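You operate a simulated robot arm through the tools that you are given. There is no shell and no other tool.

The job below is to be done with a simulated robot arm. You get a single attempt, and the scene is never put back.

TASK
Let the filter cup run empty, then stop the pump, free the bottle and cap it.
Fine: dial to VENT, cup up; stand the FILTERED bottle on the bench top, off the rod stand, and press its white cap on; spill next to nothing. Set down upright: filtered bottle.
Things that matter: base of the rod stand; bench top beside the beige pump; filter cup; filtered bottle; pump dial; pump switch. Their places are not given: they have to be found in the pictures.

Only the result counts: the job must be done as asked and must still hold three seconds after the hand-in. Knocking over, shifting, dropping, spilling or breaking anything else fails it. Lids that push on must go on centred and level and be pressed home; caps that screw on are set level and turned clockwise until they are tight.

THE ROBOT
A 7-joint arm with a two-finger parallel gripper, fixed in place. Base frame: the origin is on the floor under the middle of its stand, x ahead of it, y to its left, z up. Readings come in m, degrees, newtons and seconds.
It reaches about 1.479 m from its shoulder. Its first joint turns from -166.0 to 166.0 degrees. Payload 4.4 kg.
Tool frame: the origin (TCP) lies between the finger pads and is the grasp point; the fingertips stand 0.023 m ahead of it; z points along the fingers, y is the line along which they close. Largest opening 0.094 m; finger width 0.038, thickness 0.01; the body of the gripper, 0.054 by 0.096 m, starts 0.039 m behind the TCP.
Orientation is told as [roll, pitch, yaw] about the base's x, y, z axes, in that order, counted from this pose: with the fingers straight down and closing along the base's y, the tool's x points along the base's -x, its y along +y and its z along -z.

THE INTERFACE
- The arm moves only by the tool step_arm. Its argument "series" is a list of rows, each a list of 3 entries, a list of its own where there are three numbers: the turn, a rotation vector about the tool's x, y, z in units of 6 degrees (1.0 is 6 degrees), then the shift along the tool's x, y, z in units of 20 mm (1.0 is 20 mm), then the gripper command, from -1 (shut) to 1 (fully open), values between in proportion. In form: [[[rx, ry, rz], [tx, ty, tz], jaw], ...]. A call has 1 to 20 rows; each row shifts and turns the commanded pose from where the row before left it, along the tool's axes as they then stand. A call with a number of a shift or a turn outside -1 to 1 is refused whole. Rows are played at 5 a second. More than 0.05 m and 8.6 degrees between two rows, or a gripper value outside its range, and nothing of the call is played. A pose out of reach is approached as far as the arm can. The call stops where the force on the tool passes 90 N (or 10 N more than at its start, if that is more) or the arm is blocked; 0.2 s more then pass. The fingers move at their own pace (about 0.072 m/s each) and stop on an object; they squeeze with about 33 N. The grip force told is the motor's: it shows also when the fingers shut on nothing. Time passes only in rows, and 0.2 s behind the last, so rows that do not move let the fingers close. The reply holds the time, the measured pose of the TCP, the force on the tool along the base axes, the opening and the grip force, in the units named above and with some noise, with the torque about the TCP (base axes, N m) and any sound that the robot's microphone picked up.
- Cameras (640 x 400 px; columns grow to the right, rows downward): "scene" is fixed at [0.0495, -0.6516, 1.6018]; the picture's right is [0.82, -0.57, 0.00], its down [-0.27, -0.39, -0.88] and it looks along [0.50, 0.73, -0.47] (base axes); focal length 320 px, centre (320, 200). "wrist" rides on the gripper at [0.086, 0.016, -0.074] in the tool frame; the picture's right is [-0.18, 0.98, 0.00], its down [-0.58, -0.11, -0.81] and it looks along [-0.79, -0.15, 0.59] (tool axes); focal length 243 px, centre (320, 200).
- grab_frame(camera): a new picture of that camera. The clock stands still meanwhile.
- measure_at(camera, pixels): for up to 12 pixels [column, row] of the newest picture of that camera ("zoom" is the newest enlarged one), the place [x, y, z] in the base frame of the surface seen there, good to about 0.002 m. The clock stands still meanwhile.
- close_up(camera, box): a new picture of the part [left, top, right, bottom] of that camera's present view, enlarged. The clock stands still meanwhile.
- job_done(): hands the job in; it is judged then, once.

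Leave the gripper open and the arm clear of the work at the hand-in unless told otherwise.

The tools are called by a JSON object that holds its "name" and its "arguments". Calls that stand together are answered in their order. step_arm: Moves the arm, as the interface text tells. Its arguments: {"type":"object","properties":{"series":{"type":"array","items":{"type":"array"}}},"required":["series"]} The other tools are called the same way: grab_frame (camera) takes a picture; measure_at (camera, pixels) gives the place of the surface under pixels of a picture; close_up (camera, box) takes an enlarged picture of a part of a camera's view; job_done () hands the job in.

At the start:

```text
t: 0.0
tcp_pos: [0.5731, 0.2194, 1.1824]
tool_rot: [0.0, -0.1, 0.0]
wrist_force: [0.5, 0.2, 0.7]
wrist_torque: [-0.01, -0.01, 0.03]
gripper_width: 0.0941
grasp_force: 0.1
```

scene: 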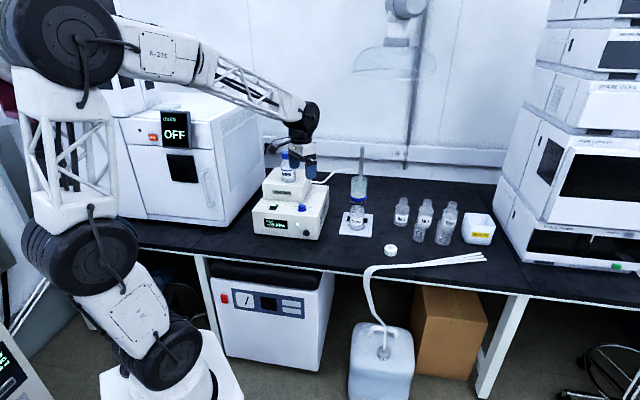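
wrist: 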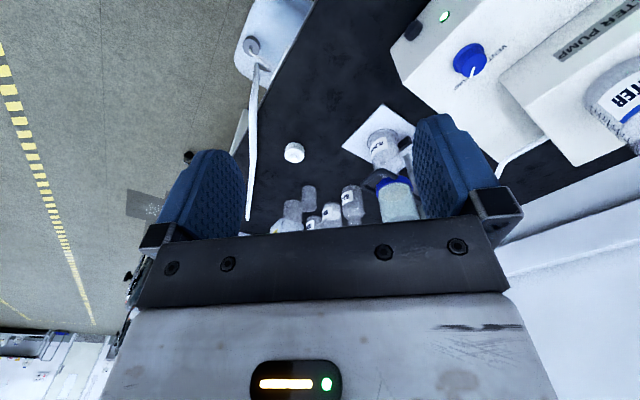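

I see a beige pump with a blue dial in the middle and the filter cup on a rod stand at about (358,200). I'll enlarge these areas first.

{"name": "close_up", "arguments": {"camera": "scene", "box": [240, 140, 400, 250]}}

{"name": "close_up", "arguments": {"camera": "scene", "box": [330, 140, 410, 250]}}

{"name": "close_up", "arguments": {"camera": "wrist", "box": [280, 0, 640, 240]}}

```text
3.64 times, centred on (320, 195) of scene
```

zoom: 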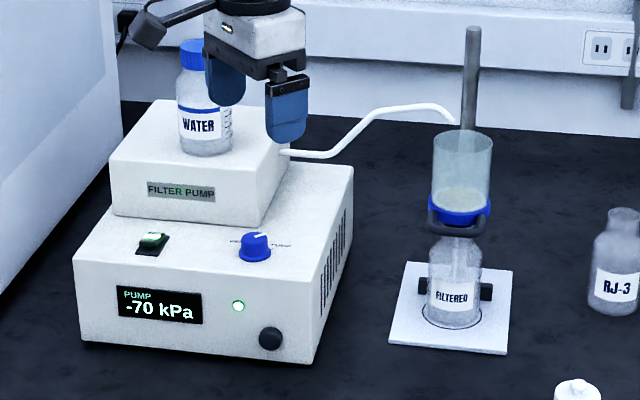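

```text
3.64 times, centred on (370, 195) of scene
```

zoom: 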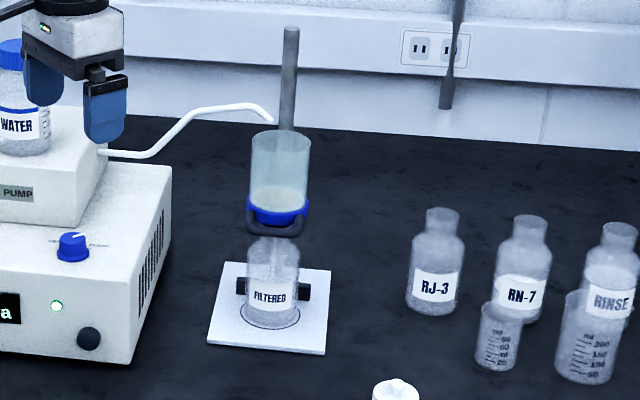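

```text
1.67 times, centred on (460, 120) of wrist
```

zoom: 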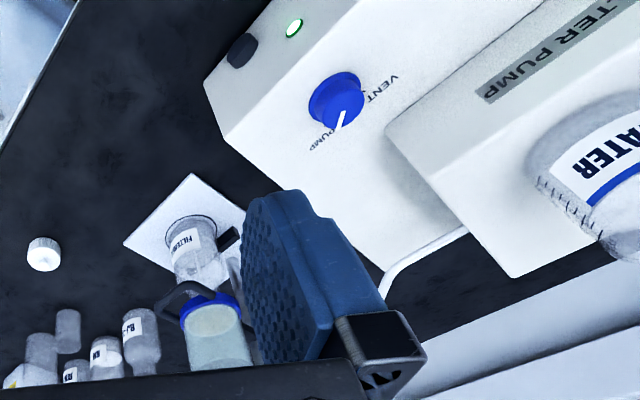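

The display shows "PUMP -70 kPa" and there is still liquid in the cup. I'll measure the main parts: switch, dial, display, cup, collar, ring, bottle, stand base and cap.

{"name": "close_up", "arguments": {"camera": "scene", "box": [250, 180, 330, 250]}}

{"name": "close_up", "arguments": {"camera": "scene", "box": [330, 140, 400, 190]}}

{"name": "close_up", "arguments": {"camera": "scene", "box": [330, 175, 410, 260]}}

```text
5.71 times, centred on (290, 215) of scene
```

zoom: 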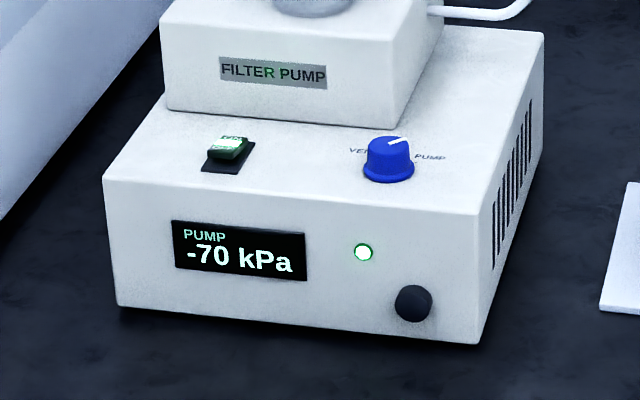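

```text
8.00 times, centred on (365, 165) of scene
```

zoom: 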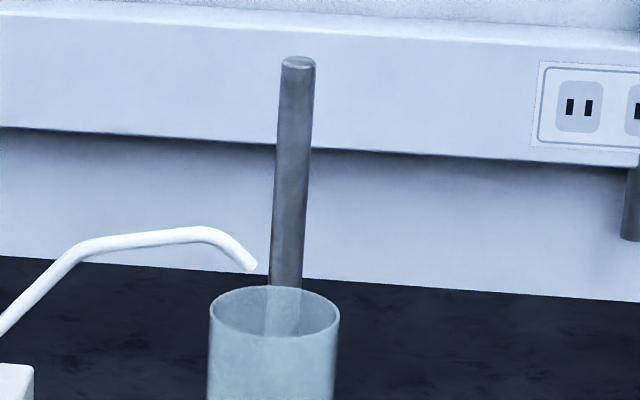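

```text
4.71 times, centred on (370, 218) of scene
```

zoom: 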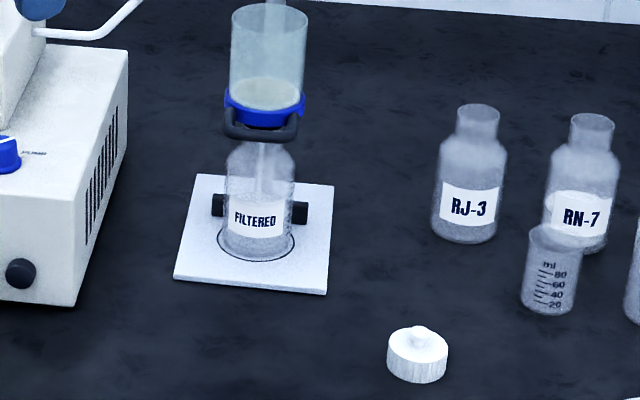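

Next I'll measure points in this enlarged view: cup rim, liquid, collar, loop handle, bottle, dark lugs, base plate corners and cap.

{"name": "measure_at", "arguments": {"camera": "zoom", "pixels": [[269, 30], [268, 90], [262, 104], [260, 130], [230, 120], [297, 125], [262, 160], [258, 218], [215, 204], [300, 212], [200, 180], [330, 190]]}}

{"name": "measure_at", "arguments": {"camera": "zoom", "pixels": [[178, 272], [325, 288], [256, 275], [417, 333], [417, 345], [392, 345], [446, 352], [415, 378], [250, 255], [470, 200], [270, 150], [450, 300]]}}

```text
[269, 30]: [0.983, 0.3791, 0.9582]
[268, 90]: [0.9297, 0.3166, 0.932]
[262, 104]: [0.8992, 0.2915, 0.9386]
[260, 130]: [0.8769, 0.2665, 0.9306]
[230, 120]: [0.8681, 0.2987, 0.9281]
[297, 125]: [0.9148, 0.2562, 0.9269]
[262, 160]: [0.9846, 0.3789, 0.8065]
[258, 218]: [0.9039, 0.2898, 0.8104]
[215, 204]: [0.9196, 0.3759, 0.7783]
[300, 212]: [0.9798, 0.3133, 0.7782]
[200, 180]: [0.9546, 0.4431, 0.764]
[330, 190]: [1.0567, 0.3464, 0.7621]
```

```text
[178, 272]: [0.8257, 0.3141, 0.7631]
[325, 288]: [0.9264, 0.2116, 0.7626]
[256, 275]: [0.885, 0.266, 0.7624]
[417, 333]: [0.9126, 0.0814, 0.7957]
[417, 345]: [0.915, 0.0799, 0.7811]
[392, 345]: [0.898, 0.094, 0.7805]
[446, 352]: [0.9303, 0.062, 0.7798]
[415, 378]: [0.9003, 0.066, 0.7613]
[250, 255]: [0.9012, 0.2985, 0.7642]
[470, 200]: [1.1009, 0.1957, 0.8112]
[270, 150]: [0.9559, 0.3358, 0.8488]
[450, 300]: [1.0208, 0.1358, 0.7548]
```

The bench is at about z=0.755 and the stand plate is yawed about 45°. Next I'll measure the pump switch and dial.

{"name": "close_up", "arguments": {"camera": "scene", "box": [260, 190, 330, 230]}}

```text
9.14 times, centred on (295, 210) of scene
```

zoom: 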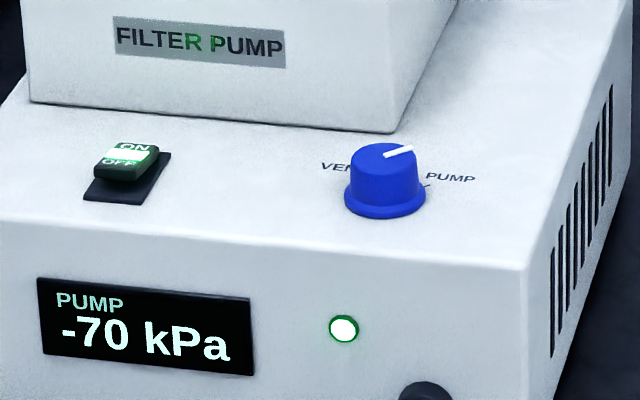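

{"name": "measure_at", "arguments": {"camera": "zoom", "pixels": [[135, 147], [125, 161], [118, 174], [90, 198], [160, 158], [152, 180], [386, 155], [405, 152], [385, 175], [350, 160], [418, 165], [385, 212]]}}

{"name": "measure_at", "arguments": {"camera": "zoom", "pixels": [[330, 170], [450, 178], [428, 187], [250, 200], [10, 215], [525, 265], [385, 132], [30, 100], [620, 30], [385, 120], [100, 160], [300, 230]]}}

```text
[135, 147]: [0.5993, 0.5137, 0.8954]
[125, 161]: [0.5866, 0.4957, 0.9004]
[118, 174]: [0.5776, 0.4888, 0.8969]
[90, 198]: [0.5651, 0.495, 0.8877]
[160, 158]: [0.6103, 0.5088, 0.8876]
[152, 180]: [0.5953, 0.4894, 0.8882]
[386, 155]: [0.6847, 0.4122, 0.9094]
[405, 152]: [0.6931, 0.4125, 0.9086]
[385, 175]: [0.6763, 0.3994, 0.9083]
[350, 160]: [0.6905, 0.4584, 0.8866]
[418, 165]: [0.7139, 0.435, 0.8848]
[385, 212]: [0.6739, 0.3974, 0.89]
```

```text
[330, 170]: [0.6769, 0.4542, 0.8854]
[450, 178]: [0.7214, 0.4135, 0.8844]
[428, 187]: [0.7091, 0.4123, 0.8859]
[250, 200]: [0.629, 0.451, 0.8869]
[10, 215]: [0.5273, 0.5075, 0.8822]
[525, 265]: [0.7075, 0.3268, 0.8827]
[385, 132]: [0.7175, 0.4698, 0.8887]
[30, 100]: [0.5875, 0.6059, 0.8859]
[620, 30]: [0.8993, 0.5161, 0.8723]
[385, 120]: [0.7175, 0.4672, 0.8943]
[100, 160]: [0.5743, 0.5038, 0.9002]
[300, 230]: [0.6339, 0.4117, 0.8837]
```

The dial is at about (0.684,0.411), top z 0.909. Its pointer is along +x (PUMP) and VENT is along +y. The rocker is high on its front (OFF) side. Next I'll look at the cup handle and measure the rod, tube and pump block heights.

{"name": "close_up", "arguments": {"camera": "wrist", "box": [340, 100, 430, 225]}}

{"name": "measure_at", "arguments": {"camera": "scene", "pixels": [[362, 151], [360, 172], [345, 168], [325, 180], [287, 172], [272, 178], [308, 183], [288, 178], [402, 203], [364, 176], [350, 176], [366, 182]]}}

{"name": "measure_at", "arguments": {"camera": "scene", "pixels": [[140, 246], [250, 258], [390, 268], [550, 290], [478, 228], [425, 204], [448, 215], [420, 230], [443, 235], [390, 250], [284, 155], [312, 190]]}}

```text
3.20 times, centred on (385, 162) of wrist
```

zoom: 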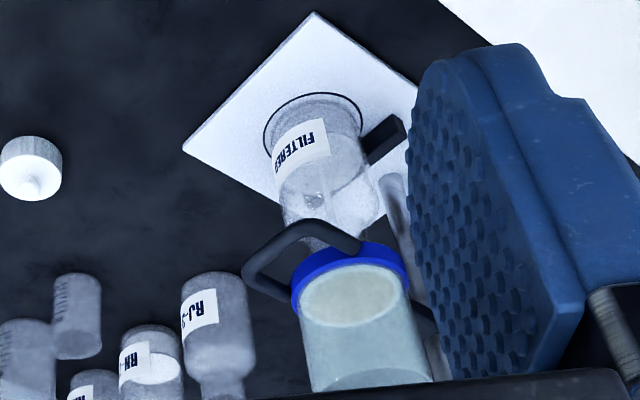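

```text
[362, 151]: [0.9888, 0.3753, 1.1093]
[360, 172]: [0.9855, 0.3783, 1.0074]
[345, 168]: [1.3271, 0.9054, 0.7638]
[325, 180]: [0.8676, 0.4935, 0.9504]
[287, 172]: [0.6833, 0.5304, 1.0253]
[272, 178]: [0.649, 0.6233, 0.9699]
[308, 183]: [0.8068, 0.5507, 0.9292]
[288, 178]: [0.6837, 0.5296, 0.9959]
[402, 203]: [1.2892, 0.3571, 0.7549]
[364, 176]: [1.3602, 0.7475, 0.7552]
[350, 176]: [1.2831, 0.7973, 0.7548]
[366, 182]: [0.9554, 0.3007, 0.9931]
```

```text
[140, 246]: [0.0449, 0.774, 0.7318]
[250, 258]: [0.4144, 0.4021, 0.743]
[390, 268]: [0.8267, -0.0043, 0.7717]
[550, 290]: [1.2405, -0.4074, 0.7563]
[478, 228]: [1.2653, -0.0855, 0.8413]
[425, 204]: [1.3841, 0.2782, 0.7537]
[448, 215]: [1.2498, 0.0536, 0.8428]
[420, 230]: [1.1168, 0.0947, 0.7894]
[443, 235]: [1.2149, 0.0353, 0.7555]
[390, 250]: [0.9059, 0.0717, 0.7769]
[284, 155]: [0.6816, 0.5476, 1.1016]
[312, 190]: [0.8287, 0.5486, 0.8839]
```

The handle is a U-shaped loop in front of the collar at z≈0.93, with the rod behind it. I need to know whether the tube end lies over the cup, so I'll enlarge and measure that.

{"name": "close_up", "arguments": {"camera": "scene", "box": [320, 150, 390, 194]}}

```text
9.09 times, centred on (355, 172) of scene
```

zoom: 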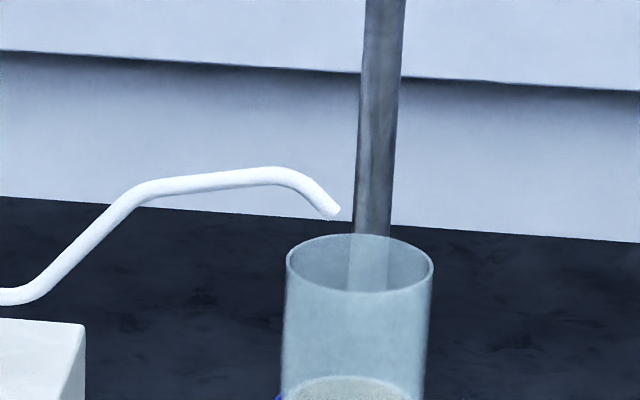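

{"name": "measure_at", "arguments": {"camera": "zoom", "pixels": [[335, 211], [310, 192], [270, 175], [200, 182], [130, 200], [60, 270], [15, 296], [288, 262], [430, 268], [360, 290], [360, 236], [370, 150]]}}

{"name": "measure_at", "arguments": {"camera": "zoom", "pixels": [[330, 208], [334, 206], [290, 176], [345, 389], [300, 392], [400, 390], [352, 380], [60, 330], [80, 330], [30, 330], [380, 100], [385, 20]]}}

```text
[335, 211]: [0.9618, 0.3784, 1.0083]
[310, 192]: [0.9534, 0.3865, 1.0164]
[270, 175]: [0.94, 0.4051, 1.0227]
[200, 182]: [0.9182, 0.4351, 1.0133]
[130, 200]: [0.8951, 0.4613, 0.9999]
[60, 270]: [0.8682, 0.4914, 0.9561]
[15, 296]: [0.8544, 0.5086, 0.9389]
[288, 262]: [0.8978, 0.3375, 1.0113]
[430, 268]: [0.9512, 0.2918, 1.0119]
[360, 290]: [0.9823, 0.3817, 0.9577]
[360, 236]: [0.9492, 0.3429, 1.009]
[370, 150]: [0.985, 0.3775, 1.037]
```

```text
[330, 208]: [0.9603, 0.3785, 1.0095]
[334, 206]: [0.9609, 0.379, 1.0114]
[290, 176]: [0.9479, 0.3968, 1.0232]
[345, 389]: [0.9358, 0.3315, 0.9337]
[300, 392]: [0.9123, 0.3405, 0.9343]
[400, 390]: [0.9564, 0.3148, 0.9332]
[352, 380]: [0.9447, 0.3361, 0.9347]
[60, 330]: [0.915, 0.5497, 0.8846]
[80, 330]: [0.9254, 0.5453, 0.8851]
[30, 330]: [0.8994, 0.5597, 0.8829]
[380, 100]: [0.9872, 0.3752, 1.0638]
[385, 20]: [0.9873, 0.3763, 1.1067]
```

The tube end is about 7.4 cm from the cup axis, so it won't block the cup from rising. Now I'll move the wrist over in front of the pump, which also lets filter time pass, to look at the dial and switch.

{"name": "step_arm", "arguments": {"series": [[[0, 0, 0], [0.2, 1, 0.5], 1], [[0, 0, 0], [0.2, 1, 0.5], 1], [[0, 0, 0], [0.2, 1, 0.5], 1], [[0, 0, 0], [0.2, 1, 0.5], 1], [[0, 0, 0], [0.2, 1, 0.5], 1], [[0, 0, 0], [0.2, 1, 0.5], 1], [[0, 0, 0], [0.2, 1, 0.5], 1], [[0, 0, 0], [0.2, 1, 0.5], 1], [[0, 0, 0], [0.2, 1, 0.5], 1]]}}

{"name": "grab_frame", "arguments": {"camera": "wrist"}}

{"name": "close_up", "arguments": {"camera": "scene", "box": [320, 160, 400, 210]}}

```text
t: 2.0
tcp_pos: [0.5383, 0.3977, 1.0924]
tool_rot: [0.0, 0.0, -0.1]
wrist_force: [1.3, 0.0, 0.1]
wrist_torque: [0.03, 0.03, -0.03]
gripper_width: 0.0938
grasp_force: 0.1
```

```text
taken
```

wrist: 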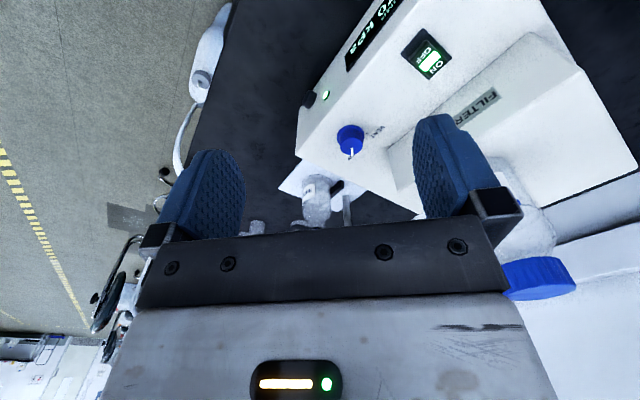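

```text
8.00 times, centred on (360, 185) of scene
```

zoom: 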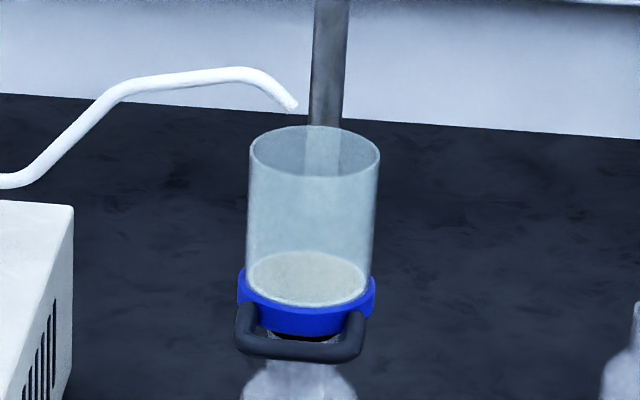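

The level looks lower. I'll measure the liquid surface, handle, and collar in this zoom.

{"name": "measure_at", "arguments": {"camera": "zoom", "pixels": [[305, 262], [305, 280], [305, 300], [260, 275], [300, 350], [245, 345], [358, 345], [245, 312], [357, 320], [300, 322], [300, 336], [300, 360]]}}

{"name": "close_up", "arguments": {"camera": "wrist", "box": [300, 20, 480, 180]}}

```text
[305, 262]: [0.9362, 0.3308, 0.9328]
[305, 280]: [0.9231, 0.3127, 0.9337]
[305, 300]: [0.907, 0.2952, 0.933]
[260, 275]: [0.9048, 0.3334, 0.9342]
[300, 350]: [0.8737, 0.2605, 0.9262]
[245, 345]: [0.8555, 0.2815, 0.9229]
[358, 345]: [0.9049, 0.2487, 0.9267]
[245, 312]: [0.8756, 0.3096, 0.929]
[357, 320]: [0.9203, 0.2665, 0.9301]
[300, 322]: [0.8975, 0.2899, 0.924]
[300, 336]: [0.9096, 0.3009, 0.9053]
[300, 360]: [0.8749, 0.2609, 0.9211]
```

```text
2.50 times, centred on (390, 100) of wrist
```

zoom: 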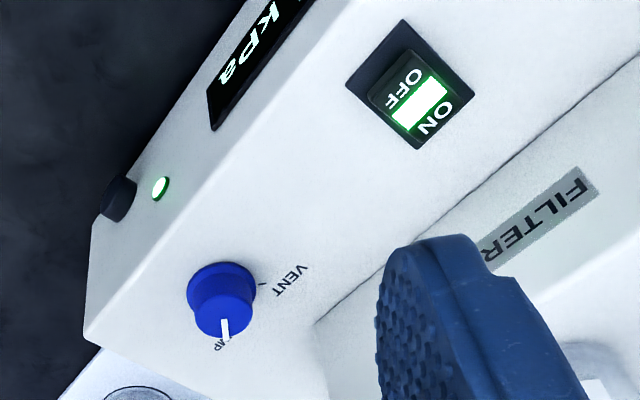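

Now I'll measure the switch and dial with this nearer view.

{"name": "measure_at", "arguments": {"camera": "zoom", "pixels": [[403, 90], [418, 105], [437, 120], [385, 75], [420, 62], [372, 92], [455, 100], [412, 138], [404, 25], [347, 83], [417, 148], [472, 93]]}}

{"name": "measure_at", "arguments": {"camera": "zoom", "pixels": [[226, 316], [225, 328], [227, 338], [196, 308], [254, 306], [222, 275], [188, 285], [255, 285], [262, 284], [215, 345], [222, 264], [200, 330]]}}

```text
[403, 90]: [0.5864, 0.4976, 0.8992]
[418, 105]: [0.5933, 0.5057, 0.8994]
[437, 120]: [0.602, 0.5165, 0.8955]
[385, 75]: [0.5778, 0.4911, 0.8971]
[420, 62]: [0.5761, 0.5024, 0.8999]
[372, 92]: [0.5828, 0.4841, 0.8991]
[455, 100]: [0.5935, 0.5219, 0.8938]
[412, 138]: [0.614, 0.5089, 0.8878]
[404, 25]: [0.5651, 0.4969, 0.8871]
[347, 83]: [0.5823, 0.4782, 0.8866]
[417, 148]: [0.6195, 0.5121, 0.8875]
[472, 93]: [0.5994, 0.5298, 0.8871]
```

```text
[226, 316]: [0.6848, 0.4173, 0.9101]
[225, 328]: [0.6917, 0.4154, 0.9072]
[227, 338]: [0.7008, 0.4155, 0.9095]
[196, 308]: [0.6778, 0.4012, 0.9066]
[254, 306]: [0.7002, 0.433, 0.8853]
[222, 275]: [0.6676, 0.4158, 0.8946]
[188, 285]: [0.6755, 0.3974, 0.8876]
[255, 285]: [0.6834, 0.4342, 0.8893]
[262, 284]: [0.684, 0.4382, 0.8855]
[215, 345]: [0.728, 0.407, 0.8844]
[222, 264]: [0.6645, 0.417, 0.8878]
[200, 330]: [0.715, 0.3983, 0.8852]
```

The rocker's OFF half is at the front at about (0.579,0.490) and the dial is centred near (0.684,0.413). Before touching anything I need to judge whether the cup is empty, so I'll look at it and the bottle at high zoom.

{"name": "close_up", "arguments": {"camera": "scene", "box": [344, 180, 376, 200]}}

{"name": "close_up", "arguments": {"camera": "scene", "box": [340, 200, 380, 235]}}

{"name": "close_up", "arguments": {"camera": "scene", "box": [250, 170, 330, 250]}}

```text
16.00 times, centred on (360, 190) of scene
```

zoom: 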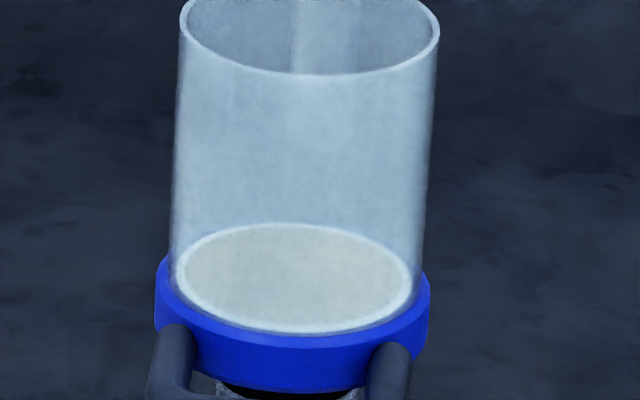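

```text
11.43 times, centred on (360, 218) of scene
```

zoom: 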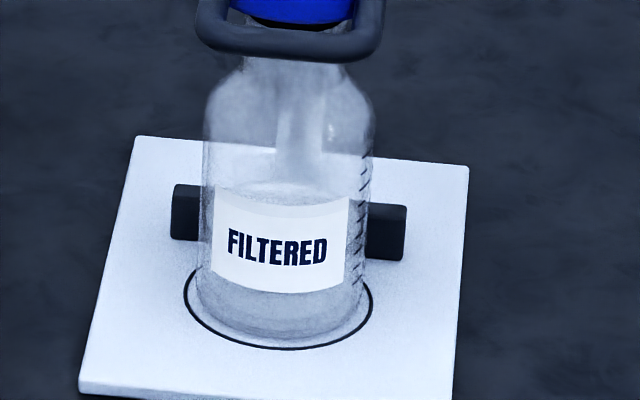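

```text
5.00 times, centred on (290, 210) of scene
```

zoom: 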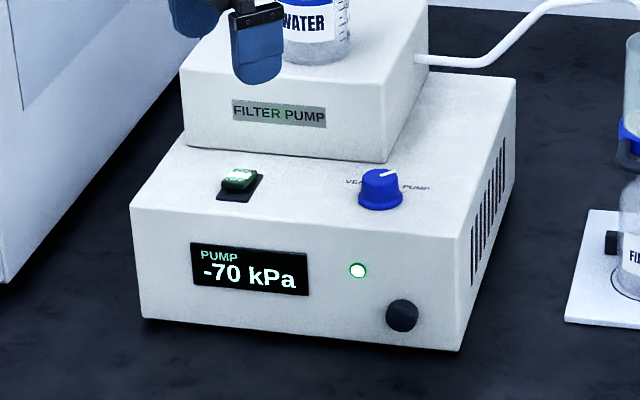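

The cup shows a pale disc at the bottom, which could be liquid or bare membrane, and the pump still reads -70 kPa. I'll wait 4 s without moving and compare.

{"name": "step_arm", "arguments": {"series": [[[0, 0, 0], [0, 0, 0], 1], [[0, 0, 0], [0, 0, 0], 1], [[0, 0, 0], [0, 0, 0], 1], [[0, 0, 0], [0, 0, 0], 1], [[0, 0, 0], [0, 0, 0], 1], [[0, 0, 0], [0, 0, 0], 1], [[0, 0, 0], [0, 0, 0], 1], [[0, 0, 0], [0, 0, 0], 1], [[0, 0, 0], [0, 0, 0], 1], [[0, 0, 0], [0, 0, 0], 1], [[0, 0, 0], [0, 0, 0], 1], [[0, 0, 0], [0, 0, 0], 1], [[0, 0, 0], [0, 0, 0], 1], [[0, 0, 0], [0, 0, 0], 1], [[0, 0, 0], [0, 0, 0], 1], [[0, 0, 0], [0, 0, 0], 1], [[0, 0, 0], [0, 0, 0], 1], [[0, 0, 0], [0, 0, 0], 1], [[0, 0, 0], [0, 0, 0], 1], [[0, 0, 0], [0, 0, 0], 1]]}}

{"name": "close_up", "arguments": {"camera": "scene", "box": [344, 180, 376, 200]}}

{"name": "close_up", "arguments": {"camera": "scene", "box": [340, 200, 380, 235]}}

{"name": "close_up", "arguments": {"camera": "scene", "box": [250, 170, 330, 250]}}

```text
t: 6.2
tcp_pos: [0.5375, 0.3978, 1.0924]
tool_rot: [0.0, 0.0, 0.0]
wrist_force: [0.0, 0.2, 0.2]
wrist_torque: [0.04, 0.0, -0.01]
gripper_width: 0.0942
grasp_force: 0.0
```

```text
16.00 times, centred on (360, 190) of scene
```

zoom: 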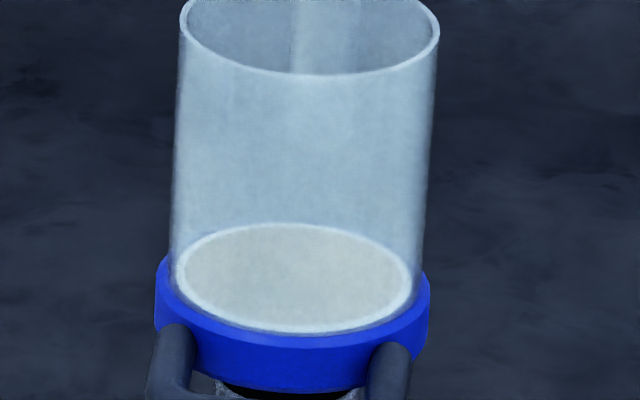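

```text
11.43 times, centred on (360, 218) of scene
```

zoom: 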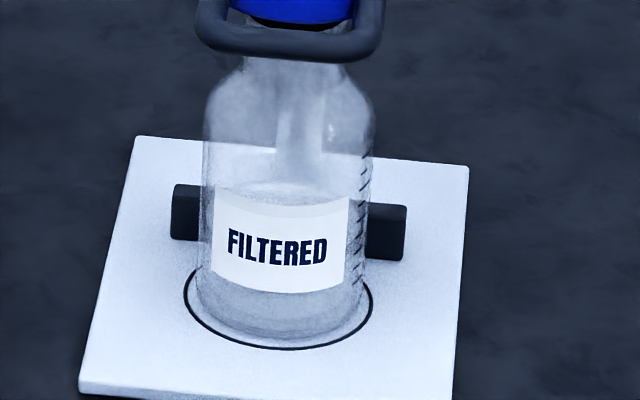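

```text
5.00 times, centred on (290, 210) of scene
```

zoom: 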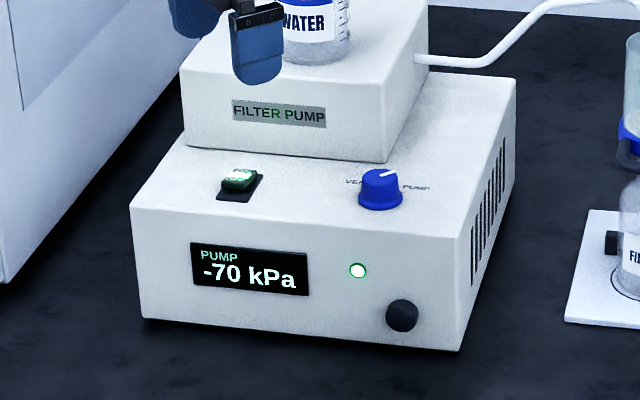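

Nothing visibly changed in 4 s, so I can't yet tell liquid from membrane. I'll bring the wrist camera in front of the cup (yaw 45°) to see the level clearly.

{"name": "step_arm", "arguments": {"series": [[[0, 0, 0], [-0.985, -0.69, 0.115], 1], [[0, 0, 0], [-0.985, -0.69, 0.115], 1], [[0, 0, 0], [-0.985, -0.69, 0.115], 1], [[0, 0, 0], [-0.985, -0.69, 0.115], 1], [[0, 0, 0], [-0.985, -0.69, 0.115], 1], [[0, 0, 0], [-0.985, -0.69, 0.115], 1], [[0, 0, 0], [-0.985, -0.69, 0.115], 1], [[0, 0, 0], [-0.985, -0.69, 0.115], 1], [[0, 0, 0], [-0.985, -0.69, 0.115], 1], [[0, 0, 0], [-0.985, -0.69, 0.115], 1], [[0, 0, 0], [-0.985, -0.69, 0.115], 1], [[0, 0, 0], [-0.985, -0.69, 0.115], 1], [[0, 0, 0], [-0.985, -0.69, 0.115], 1], [[0, 0, 0], [-0.985, -0.69, 0.115], 1]]}}

{"name": "step_arm", "arguments": {"series": [[[0, 0, -1], [0, 0, 0], 1], [[0, 0, -1], [0, 0, 0], 1], [[0, 0, -1], [0, 0, 0], 1], [[0, 0, -1], [0, 0, 0], 1], [[0, 0, -1], [0, 0, 0], 1], [[0, 0, -1], [0, 0, 0], 1], [[0, 0, -1], [0, 0, 0], 1], [[0, 0, -0.5], [0, 0, 0], 1]]}}

{"name": "grab_frame", "arguments": {"camera": "wrist"}}

{"name": "grab_frame", "arguments": {"camera": "scene"}}

```text
t: 9.2
tcp_pos: [0.8168, 0.2052, 1.0609]
tool_rot: [0.1, 0.0, 0.0]
wrist_force: [0.5, -0.1, -0.5]
wrist_torque: [0.01, 0.01, 0.03]
gripper_width: 0.0941
grasp_force: 0.0
```

```text
t: 11.0
tcp_pos: [0.8132, 0.2065, 1.0609]
tool_rot: [0.0, 0.0, 45.1]
wrist_force: [0.1, 0.0, -0.4]
wrist_torque: [-0.01, 0.0, -0.01]
gripper_width: 0.0943
grasp_force: 0.1
```

```text
taken
```

wrist: 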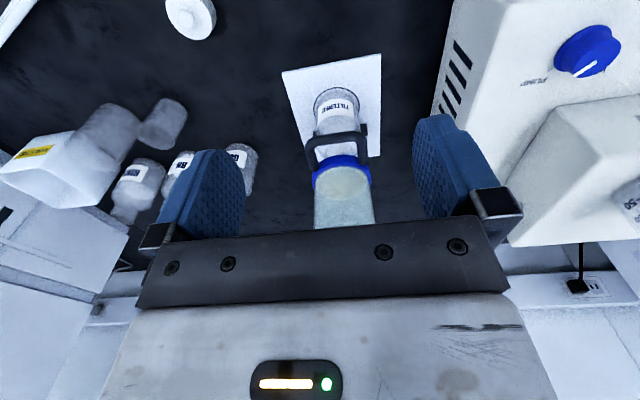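

```text
taken
```

scene: 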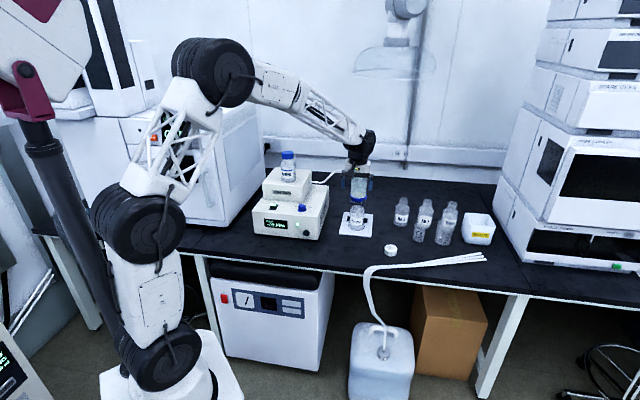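

Now I'll enlarge the cup in the wrist view, around (342,180), and the pump display.

{"name": "close_up", "arguments": {"camera": "wrist", "box": [280, 50, 400, 235]}}

{"name": "close_up", "arguments": {"camera": "wrist", "box": [300, 120, 390, 235]}}

{"name": "close_up", "arguments": {"camera": "scene", "box": [250, 190, 330, 245]}}

```text
2.16 times, centred on (340, 142) of wrist
```

zoom: 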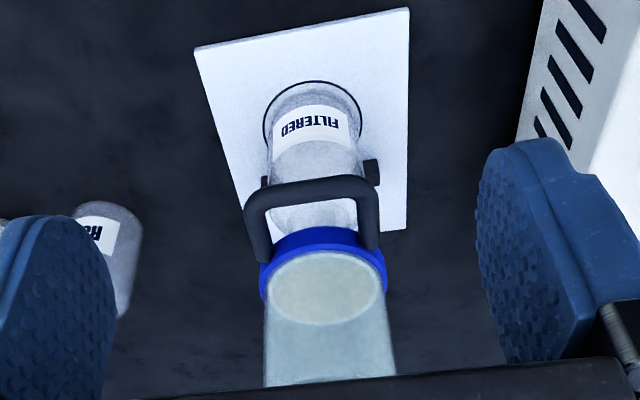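

```text
3.48 times, centred on (345, 178) of wrist
```

zoom: 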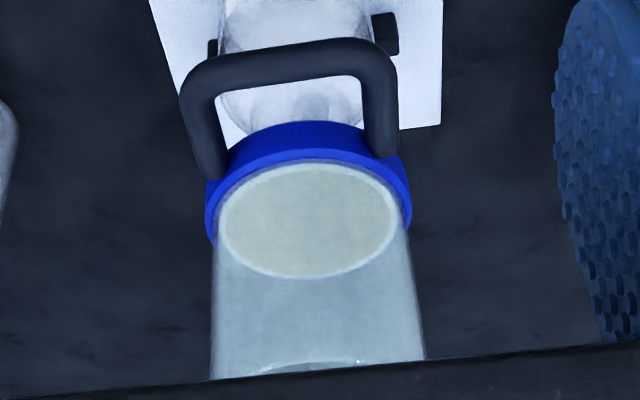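

```text
7.27 times, centred on (290, 218) of scene
```

zoom: 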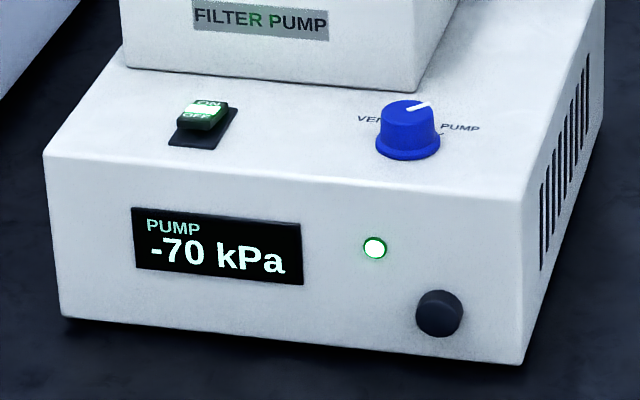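

The cup's rim is cut off by the gripper in this view. I'll rise 8 cm to see the whole cup interior from above.

{"name": "step_arm", "arguments": {"series": [[[0, 0, 0], [0, 0, -1], 1], [[0, 0, 0], [0, 0, -1], 1], [[0, 0, 0], [0, 0, -1], 1], [[0, 0, 0], [0, 0, -1], 1]]}}

{"name": "close_up", "arguments": {"camera": "wrist", "box": [300, 80, 400, 220]}}

{"name": "close_up", "arguments": {"camera": "scene", "box": [340, 170, 380, 235]}}

```text
t: 12.0
tcp_pos: [0.8166, 0.2075, 1.1416]
tool_rot: [0.0, 0.1, 45.0]
wrist_force: [0.5, 0.4, -0.2]
wrist_torque: [-0.01, -0.05, -0.03]
gripper_width: 0.094
grasp_force: 0.1
```

```text
2.86 times, centred on (350, 150) of wrist
```

zoom: 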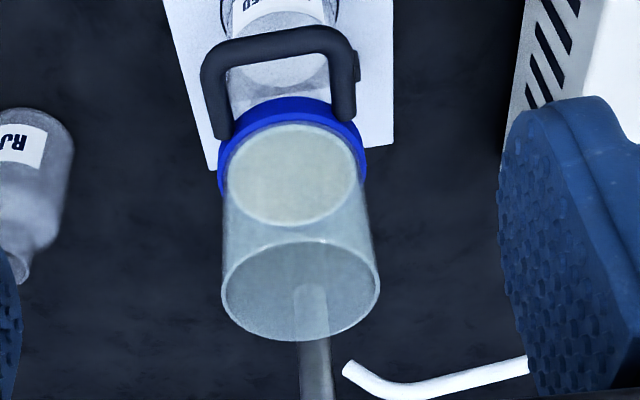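

```text
6.15 times, centred on (360, 202) of scene
```

zoom: 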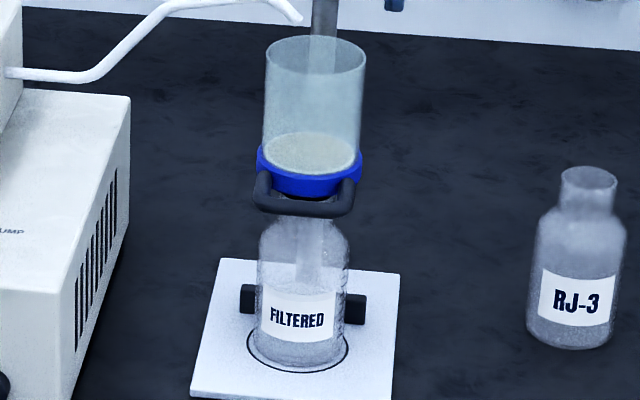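

I'll measure the disc in the cup and the bottle's interior level for comparison.

{"name": "measure_at", "arguments": {"camera": "zoom", "pixels": [[312, 145], [290, 160], [335, 160], [310, 165], [305, 295], [300, 230], [305, 260], [282, 290], [330, 285], [300, 345], [588, 172], [588, 200]]}}

{"name": "close_up", "arguments": {"camera": "scene", "box": [346, 205, 374, 232]}}

```text
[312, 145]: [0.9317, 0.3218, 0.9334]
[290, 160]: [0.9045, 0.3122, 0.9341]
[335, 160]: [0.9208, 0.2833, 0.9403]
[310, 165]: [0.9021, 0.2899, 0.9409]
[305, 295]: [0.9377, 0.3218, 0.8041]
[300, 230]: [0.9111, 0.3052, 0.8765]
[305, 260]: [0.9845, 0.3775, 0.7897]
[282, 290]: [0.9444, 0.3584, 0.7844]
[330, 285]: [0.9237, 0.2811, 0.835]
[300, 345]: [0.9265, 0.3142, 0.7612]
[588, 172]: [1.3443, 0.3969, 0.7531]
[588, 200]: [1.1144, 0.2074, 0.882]
```

```text
14.81 times, centred on (360, 218) of scene
```

zoom: 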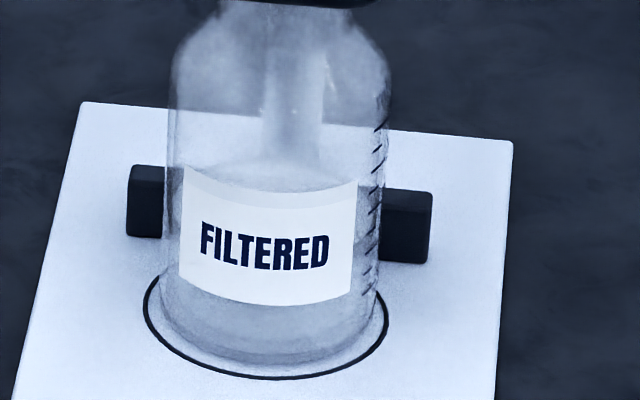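

The column inside the bottle is just the rod seen through it. I'll measure the bottle's water surface now, then wait and measure again to see whether filtrate is still running.

{"name": "measure_at", "arguments": {"camera": "zoom", "pixels": [[260, 170], [240, 172], [280, 170], [300, 175], [320, 178], [270, 180], [290, 180], [255, 178], [330, 172], [225, 170], [310, 168], [270, 165]]}}

{"name": "step_arm", "arguments": {"series": [[[0, 0, 0], [0, 0, 0], 1], [[0, 0, 0], [0, 0, 0], 1], [[0, 0, 0], [0, 0, 0], 1], [[0, 0, 0], [0, 0, 0], 1], [[0, 0, 0], [0, 0, 0], 1], [[0, 0, 0], [0, 0, 0], 1], [[0, 0, 0], [0, 0, 0], 1], [[0, 0, 0], [0, 0, 0], 1], [[0, 0, 0], [0, 0, 0], 1], [[0, 0, 0], [0, 0, 0], 1], [[0, 0, 0], [0, 0, 0], 1], [[0, 0, 0], [0, 0, 0], 1], [[0, 0, 0], [0, 0, 0], 1], [[0, 0, 0], [0, 0, 0], 1], [[0, 0, 0], [0, 0, 0], 1], [[0, 0, 0], [0, 0, 0], 1], [[0, 0, 0], [0, 0, 0], 1], [[0, 0, 0], [0, 0, 0], 1], [[0, 0, 0], [0, 0, 0], 1], [[0, 0, 0], [0, 0, 0], 1]]}}

{"name": "close_up", "arguments": {"camera": "scene", "box": [346, 205, 374, 232]}}

{"name": "measure_at", "arguments": {"camera": "zoom", "pixels": [[260, 170], [240, 172], [280, 170], [300, 175], [320, 178], [270, 180], [290, 180], [255, 178], [330, 172], [225, 170], [310, 168], [270, 165]]}}

{"name": "close_up", "arguments": {"camera": "wrist", "box": [300, 80, 400, 220]}}

{"name": "measure_at", "arguments": {"camera": "zoom", "pixels": [[290, 140], [290, 170], [290, 200], [250, 180], [330, 180], [300, 235], [240, 240], [350, 250], [280, 220], [300, 250], [270, 280], [290, 320]]}}

```text
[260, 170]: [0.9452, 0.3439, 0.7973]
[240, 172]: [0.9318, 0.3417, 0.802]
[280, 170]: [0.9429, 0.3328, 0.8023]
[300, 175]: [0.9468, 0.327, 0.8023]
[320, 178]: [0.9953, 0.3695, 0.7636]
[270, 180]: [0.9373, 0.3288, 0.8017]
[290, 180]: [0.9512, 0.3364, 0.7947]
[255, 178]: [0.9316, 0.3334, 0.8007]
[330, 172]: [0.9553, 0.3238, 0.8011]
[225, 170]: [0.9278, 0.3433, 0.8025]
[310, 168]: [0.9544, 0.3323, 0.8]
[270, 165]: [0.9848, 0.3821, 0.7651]
```

```text
t: 16.2
tcp_pos: [0.8156, 0.2057, 1.1406]
tool_rot: [-0.1, 0.0, 45.0]
wrist_force: [0.0, 0.0, 0.3]
wrist_torque: [0.02, 0.01, 0.0]
gripper_width: 0.0942
grasp_force: 0.1
```

```text
14.81 times, centred on (360, 218) of scene
```

zoom: 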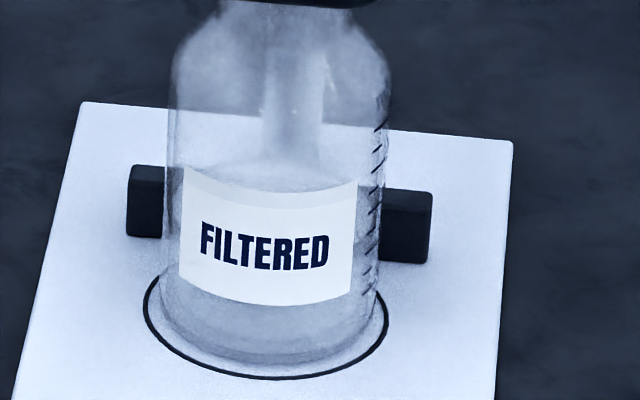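

```text
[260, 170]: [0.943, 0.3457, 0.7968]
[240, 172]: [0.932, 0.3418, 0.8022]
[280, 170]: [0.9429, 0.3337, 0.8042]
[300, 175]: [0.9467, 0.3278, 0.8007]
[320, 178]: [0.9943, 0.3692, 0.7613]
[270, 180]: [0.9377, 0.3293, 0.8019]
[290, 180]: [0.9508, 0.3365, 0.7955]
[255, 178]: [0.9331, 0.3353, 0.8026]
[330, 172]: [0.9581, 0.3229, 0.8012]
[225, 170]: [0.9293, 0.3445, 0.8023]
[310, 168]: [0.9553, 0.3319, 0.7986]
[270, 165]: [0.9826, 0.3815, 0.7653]
```

```text
2.86 times, centred on (350, 150) of wrist
```

zoom: 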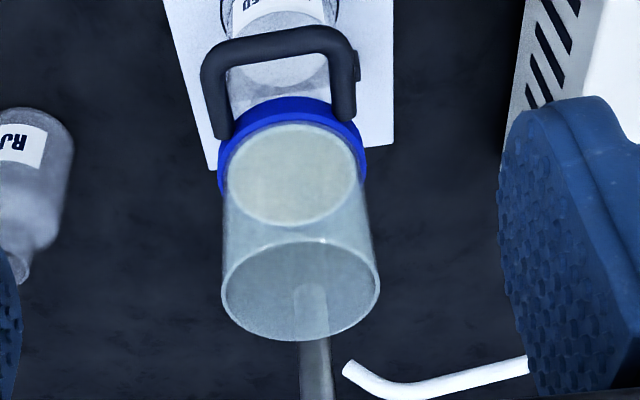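

```text
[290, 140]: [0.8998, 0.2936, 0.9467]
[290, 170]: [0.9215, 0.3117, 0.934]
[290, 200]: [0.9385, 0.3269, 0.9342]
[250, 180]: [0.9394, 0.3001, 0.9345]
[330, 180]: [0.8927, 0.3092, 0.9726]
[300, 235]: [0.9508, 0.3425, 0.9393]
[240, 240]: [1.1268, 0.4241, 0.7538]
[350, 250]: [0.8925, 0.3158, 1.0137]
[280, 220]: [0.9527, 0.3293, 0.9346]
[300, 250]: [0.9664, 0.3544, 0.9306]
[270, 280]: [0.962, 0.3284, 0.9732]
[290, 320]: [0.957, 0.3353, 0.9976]
```

The bottle level (0.802) and cup disc (0.934) are unchanged over 4 s. I'll repeat the crops from t=2 to compare over a longer interval.

{"name": "close_up", "arguments": {"camera": "scene", "box": [340, 200, 380, 235]}}

{"name": "close_up", "arguments": {"camera": "scene", "box": [344, 180, 376, 200]}}

{"name": "close_up", "arguments": {"camera": "scene", "box": [350, 194, 370, 206]}}

```text
11.43 times, centred on (360, 218) of scene
```

zoom: 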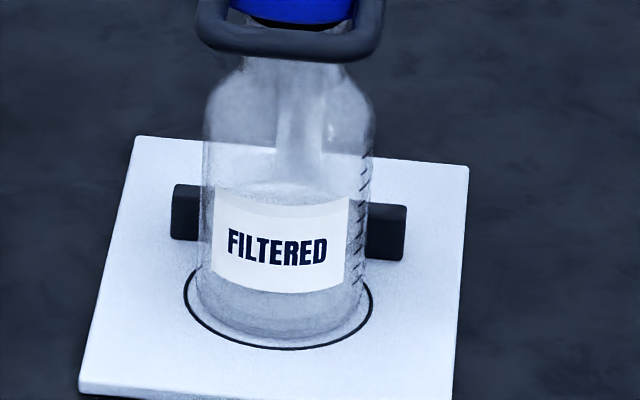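

```text
16.00 times, centred on (360, 190) of scene
```

zoom: 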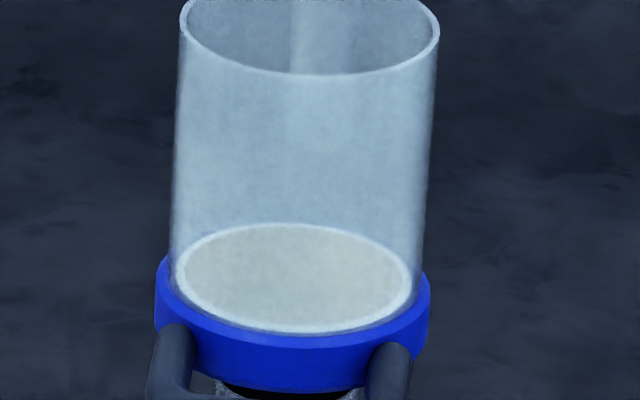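

```text
16.00 times, centred on (360, 200) of scene
```

zoom: 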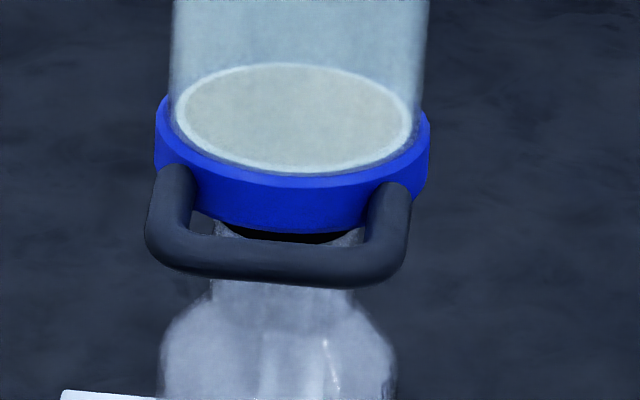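

There is no visible change since t=2. I'll wait longer while watching for a sound or a change in the display or level.

{"name": "step_arm", "arguments": {"series": [[[0, 0, 0], [0, 0, 0], 1], [[0, 0, 0], [0, 0, 0], 1], [[0, 0, 0], [0, 0, 0], 1], [[0, 0, 0], [0, 0, 0], 1], [[0, 0, 0], [0, 0, 0], 1], [[0, 0, 0], [0, 0, 0], 1], [[0, 0, 0], [0, 0, 0], 1], [[0, 0, 0], [0, 0, 0], 1], [[0, 0, 0], [0, 0, 0], 1], [[0, 0, 0], [0, 0, 0], 1], [[0, 0, 0], [0, 0, 0], 1], [[0, 0, 0], [0, 0, 0], 1], [[0, 0, 0], [0, 0, 0], 1], [[0, 0, 0], [0, 0, 0], 1], [[0, 0, 0], [0, 0, 0], 1], [[0, 0, 0], [0, 0, 0], 1], [[0, 0, 0], [0, 0, 0], 1], [[0, 0, 0], [0, 0, 0], 1], [[0, 0, 0], [0, 0, 0], 1], [[0, 0, 0], [0, 0, 0], 1]]}}

{"name": "step_arm", "arguments": {"series": [[[0, 0, 0], [0, 0, 0], 1], [[0, 0, 0], [0, 0, 0], 1], [[0, 0, 0], [0, 0, 0], 1], [[0, 0, 0], [0, 0, 0], 1], [[0, 0, 0], [0, 0, 0], 1], [[0, 0, 0], [0, 0, 0], 1], [[0, 0, 0], [0, 0, 0], 1], [[0, 0, 0], [0, 0, 0], 1], [[0, 0, 0], [0, 0, 0], 1], [[0, 0, 0], [0, 0, 0], 1], [[0, 0, 0], [0, 0, 0], 1], [[0, 0, 0], [0, 0, 0], 1], [[0, 0, 0], [0, 0, 0], 1], [[0, 0, 0], [0, 0, 0], 1], [[0, 0, 0], [0, 0, 0], 1], [[0, 0, 0], [0, 0, 0], 1], [[0, 0, 0], [0, 0, 0], 1], [[0, 0, 0], [0, 0, 0], 1], [[0, 0, 0], [0, 0, 0], 1], [[0, 0, 0], [0, 0, 0], 1]]}}

{"name": "close_up", "arguments": {"camera": "scene", "box": [344, 180, 376, 200]}}

{"name": "close_up", "arguments": {"camera": "scene", "box": [346, 205, 374, 232]}}

{"name": "measure_at", "arguments": {"camera": "zoom", "pixels": [[260, 170], [240, 172], [280, 170], [300, 175], [320, 178], [270, 180], [290, 180], [255, 178], [330, 172], [225, 170], [310, 168], [270, 165]]}}

{"name": "close_up", "arguments": {"camera": "scene", "box": [250, 170, 330, 250]}}

```text
t: 20.4
tcp_pos: [0.8162, 0.2075, 1.1407]
tool_rot: [0.0, 0.0, 45.0]
wrist_force: [0.1, 0.2, -0.1]
wrist_torque: [-0.02, 0.01, 0.01]
gripper_width: 0.094
grasp_force: 0.0
```

```text
t: 24.6
tcp_pos: [0.8174, 0.2062, 1.1407]
tool_rot: [-0.1, -0.1, 45.0]
wrist_force: [-0.2, 0.2, 0.3]
wrist_torque: [-0.01, 0.04, -0.02]
gripper_width: 0.0941
grasp_force: 0.0
```

```text
16.00 times, centred on (360, 190) of scene
```

zoom: 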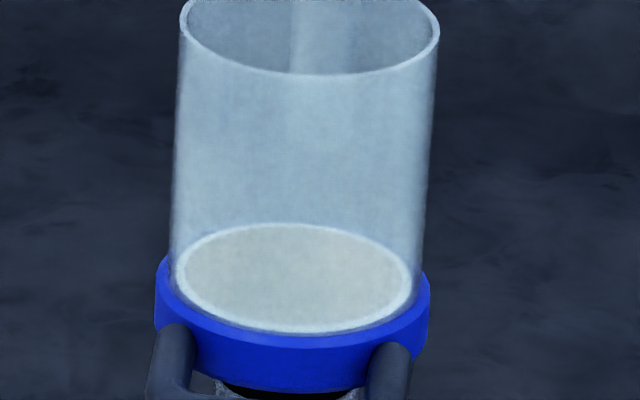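

```text
14.81 times, centred on (360, 218) of scene
```

zoom: 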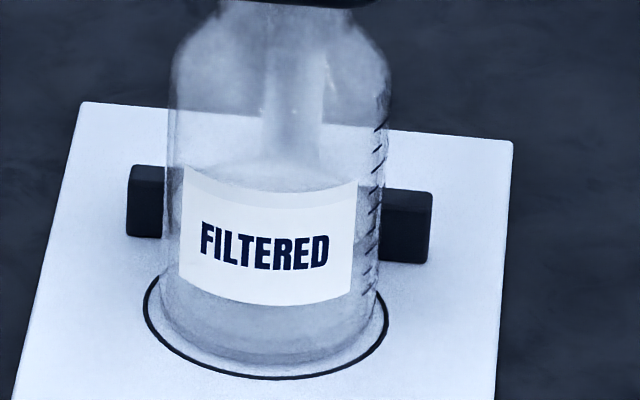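

```text
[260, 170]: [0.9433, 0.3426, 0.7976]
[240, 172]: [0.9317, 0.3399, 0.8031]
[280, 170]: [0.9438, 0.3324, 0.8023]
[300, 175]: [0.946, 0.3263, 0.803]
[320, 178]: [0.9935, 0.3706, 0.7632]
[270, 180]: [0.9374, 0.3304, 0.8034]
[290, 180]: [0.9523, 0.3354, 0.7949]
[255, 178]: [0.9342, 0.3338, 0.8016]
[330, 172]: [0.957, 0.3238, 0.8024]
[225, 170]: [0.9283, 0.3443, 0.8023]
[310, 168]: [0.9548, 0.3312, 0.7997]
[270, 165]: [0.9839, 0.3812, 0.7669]
```

```text
5.00 times, centred on (290, 210) of scene
```

zoom: 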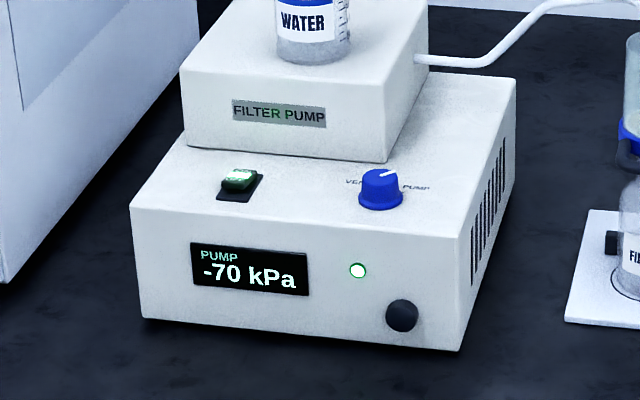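

Bottle level, disc, and display are all identical from t=6 to t=24.6, so filtration has stopped and the bare membrane shows. The cup is empty. Next is the switch, so I'll check how close the white machine on its left is.

{"name": "measure_at", "arguments": {"camera": "zoom", "pixels": [[100, 60], [150, 50], [60, 120], [20, 200], [5, 270], [185, 20], [300, 20], [340, 40], [285, 55], [310, 62], [200, 140], [388, 155]]}}

```text
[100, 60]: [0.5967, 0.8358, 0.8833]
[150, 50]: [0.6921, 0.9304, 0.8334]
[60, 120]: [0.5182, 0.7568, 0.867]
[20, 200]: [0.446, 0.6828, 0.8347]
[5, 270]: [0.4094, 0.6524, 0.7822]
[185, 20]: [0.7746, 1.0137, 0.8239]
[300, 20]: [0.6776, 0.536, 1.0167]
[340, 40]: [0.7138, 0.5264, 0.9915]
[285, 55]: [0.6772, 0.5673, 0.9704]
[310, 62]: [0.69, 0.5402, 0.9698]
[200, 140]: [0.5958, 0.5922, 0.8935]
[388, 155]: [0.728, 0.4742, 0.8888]
```

The machine's face is about 23 cm left of the switch, so there's room. I'll travel to above the rocker's OFF end, then turn to yaw -45°, close the fingers and descend to z≈1.0.

{"name": "step_arm", "arguments": {"series": [[[0, 0, 0], [-0.0753, 0.9727, 0], 1], [[0, 0, 0], [-0.0753, 0.9727, 0], 1], [[0, 0, 0], [-0.0753, 0.9727, 0], 1], [[0, 0, 0], [-0.0753, 0.9727, 0], 1], [[0, 0, 0], [-0.0753, 0.9727, 0], 1], [[0, 0, 0], [-0.0753, 0.9727, 0], 1], [[0, 0, 0], [-0.0753, 0.9727, 0], 1], [[0, 0, 0], [-0.0753, 0.9727, 0], 1], [[0, 0, 0], [-0.0753, 0.9727, 0], 1], [[0, 0, 0], [-0.0753, 0.9727, 0], 1], [[0, 0, 0], [-0.0753, 0.9727, 0], 1], [[0, 0, 0], [-0.0753, 0.9727, 0], 1], [[0, 0, 0], [-0.0753, 0.9727, 0], 1], [[0, 0, 0], [-0.0753, 0.9727, 0], 1], [[0, 0, 0], [-0.0753, 0.9727, 0], 1], [[0, 0, 0], [-0.0753, 0.9727, 0], 1], [[0, 0, 0], [-0.0753, 0.9727, 0], 1], [[0, 0, 0], [-0.0753, 0.9727, 0], 1], [[0, 0, 0], [-0.0753, 0.9727, 0], 1]]}}

{"name": "step_arm", "arguments": {"series": [[[0, 0, 1], [0, 0, 0.4667], -1], [[0, 0, 1], [0, 0, 0.4667], -1], [[0, 0, 1], [0, 0, 0.4667], -1], [[0, 0, 1], [0, 0, 0.4667], -1], [[0, 0, 1], [0, 0, 0.4667], -1], [[0, 0, 1], [0, 0, 0.4667], -1], [[0, 0, 1], [0, 0, 0.4667], -1], [[0, 0, 1], [0, 0, 0.4667], -1], [[0, 0, 1], [0, 0, 0.4667], -1], [[0, 0, 1], [0, 0, 0.4667], -1], [[0, 0, 1], [0, 0, 0.4667], -1], [[0, 0, 1], [0, 0, 0.4667], -1], [[0, 0, 1], [0, 0, 0.4667], -1], [[0, 0, 1], [0, 0, 0.4667], -1], [[0, 0, 1], [0, 0, 0.4667], -1]]}}

{"name": "grab_frame", "arguments": {"camera": "wrist"}}

{"name": "close_up", "arguments": {"camera": "scene", "box": [230, 130, 350, 250]}}

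```text
t: 28.6
tcp_pos: [0.5719, 0.4895, 1.1408]
tool_rot: [0.0, -0.1, 45.0]
wrist_force: [-0.5, 0.9, 0.3]
wrist_torque: [-0.01, -0.01, 0.04]
gripper_width: 0.0942
grasp_force: 0.0
```

```text
t: 31.8
tcp_pos: [0.5736, 0.4883, 1.0018]
tool_rot: [0.0, -0.1, -45.2]
wrist_force: [0.5, -0.6, -1.0]
wrist_torque: [-0.05, -0.01, -0.01]
gripper_width: 0.0003
grasp_force: 32.9
```

```text
taken
```

wrist: 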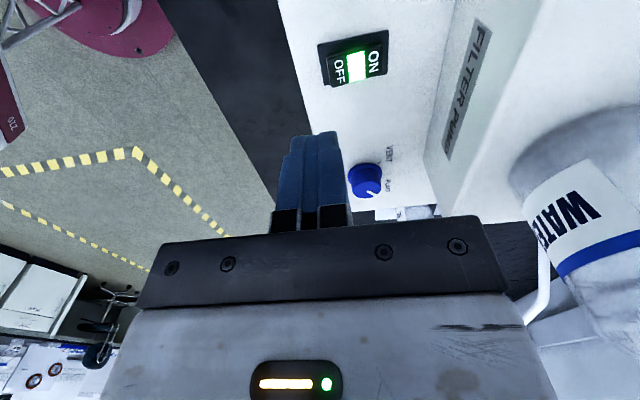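

```text
3.33 times, centred on (290, 190) of scene
```

zoom: 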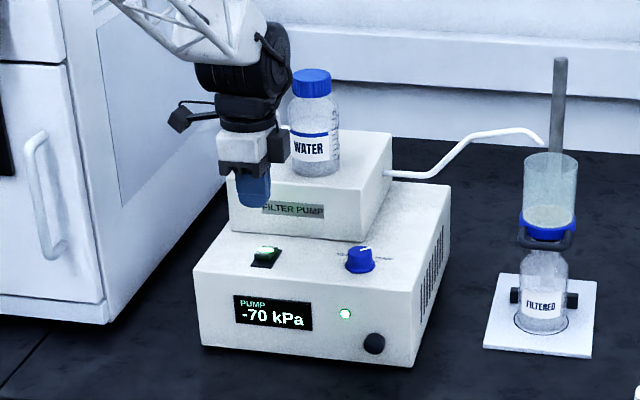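

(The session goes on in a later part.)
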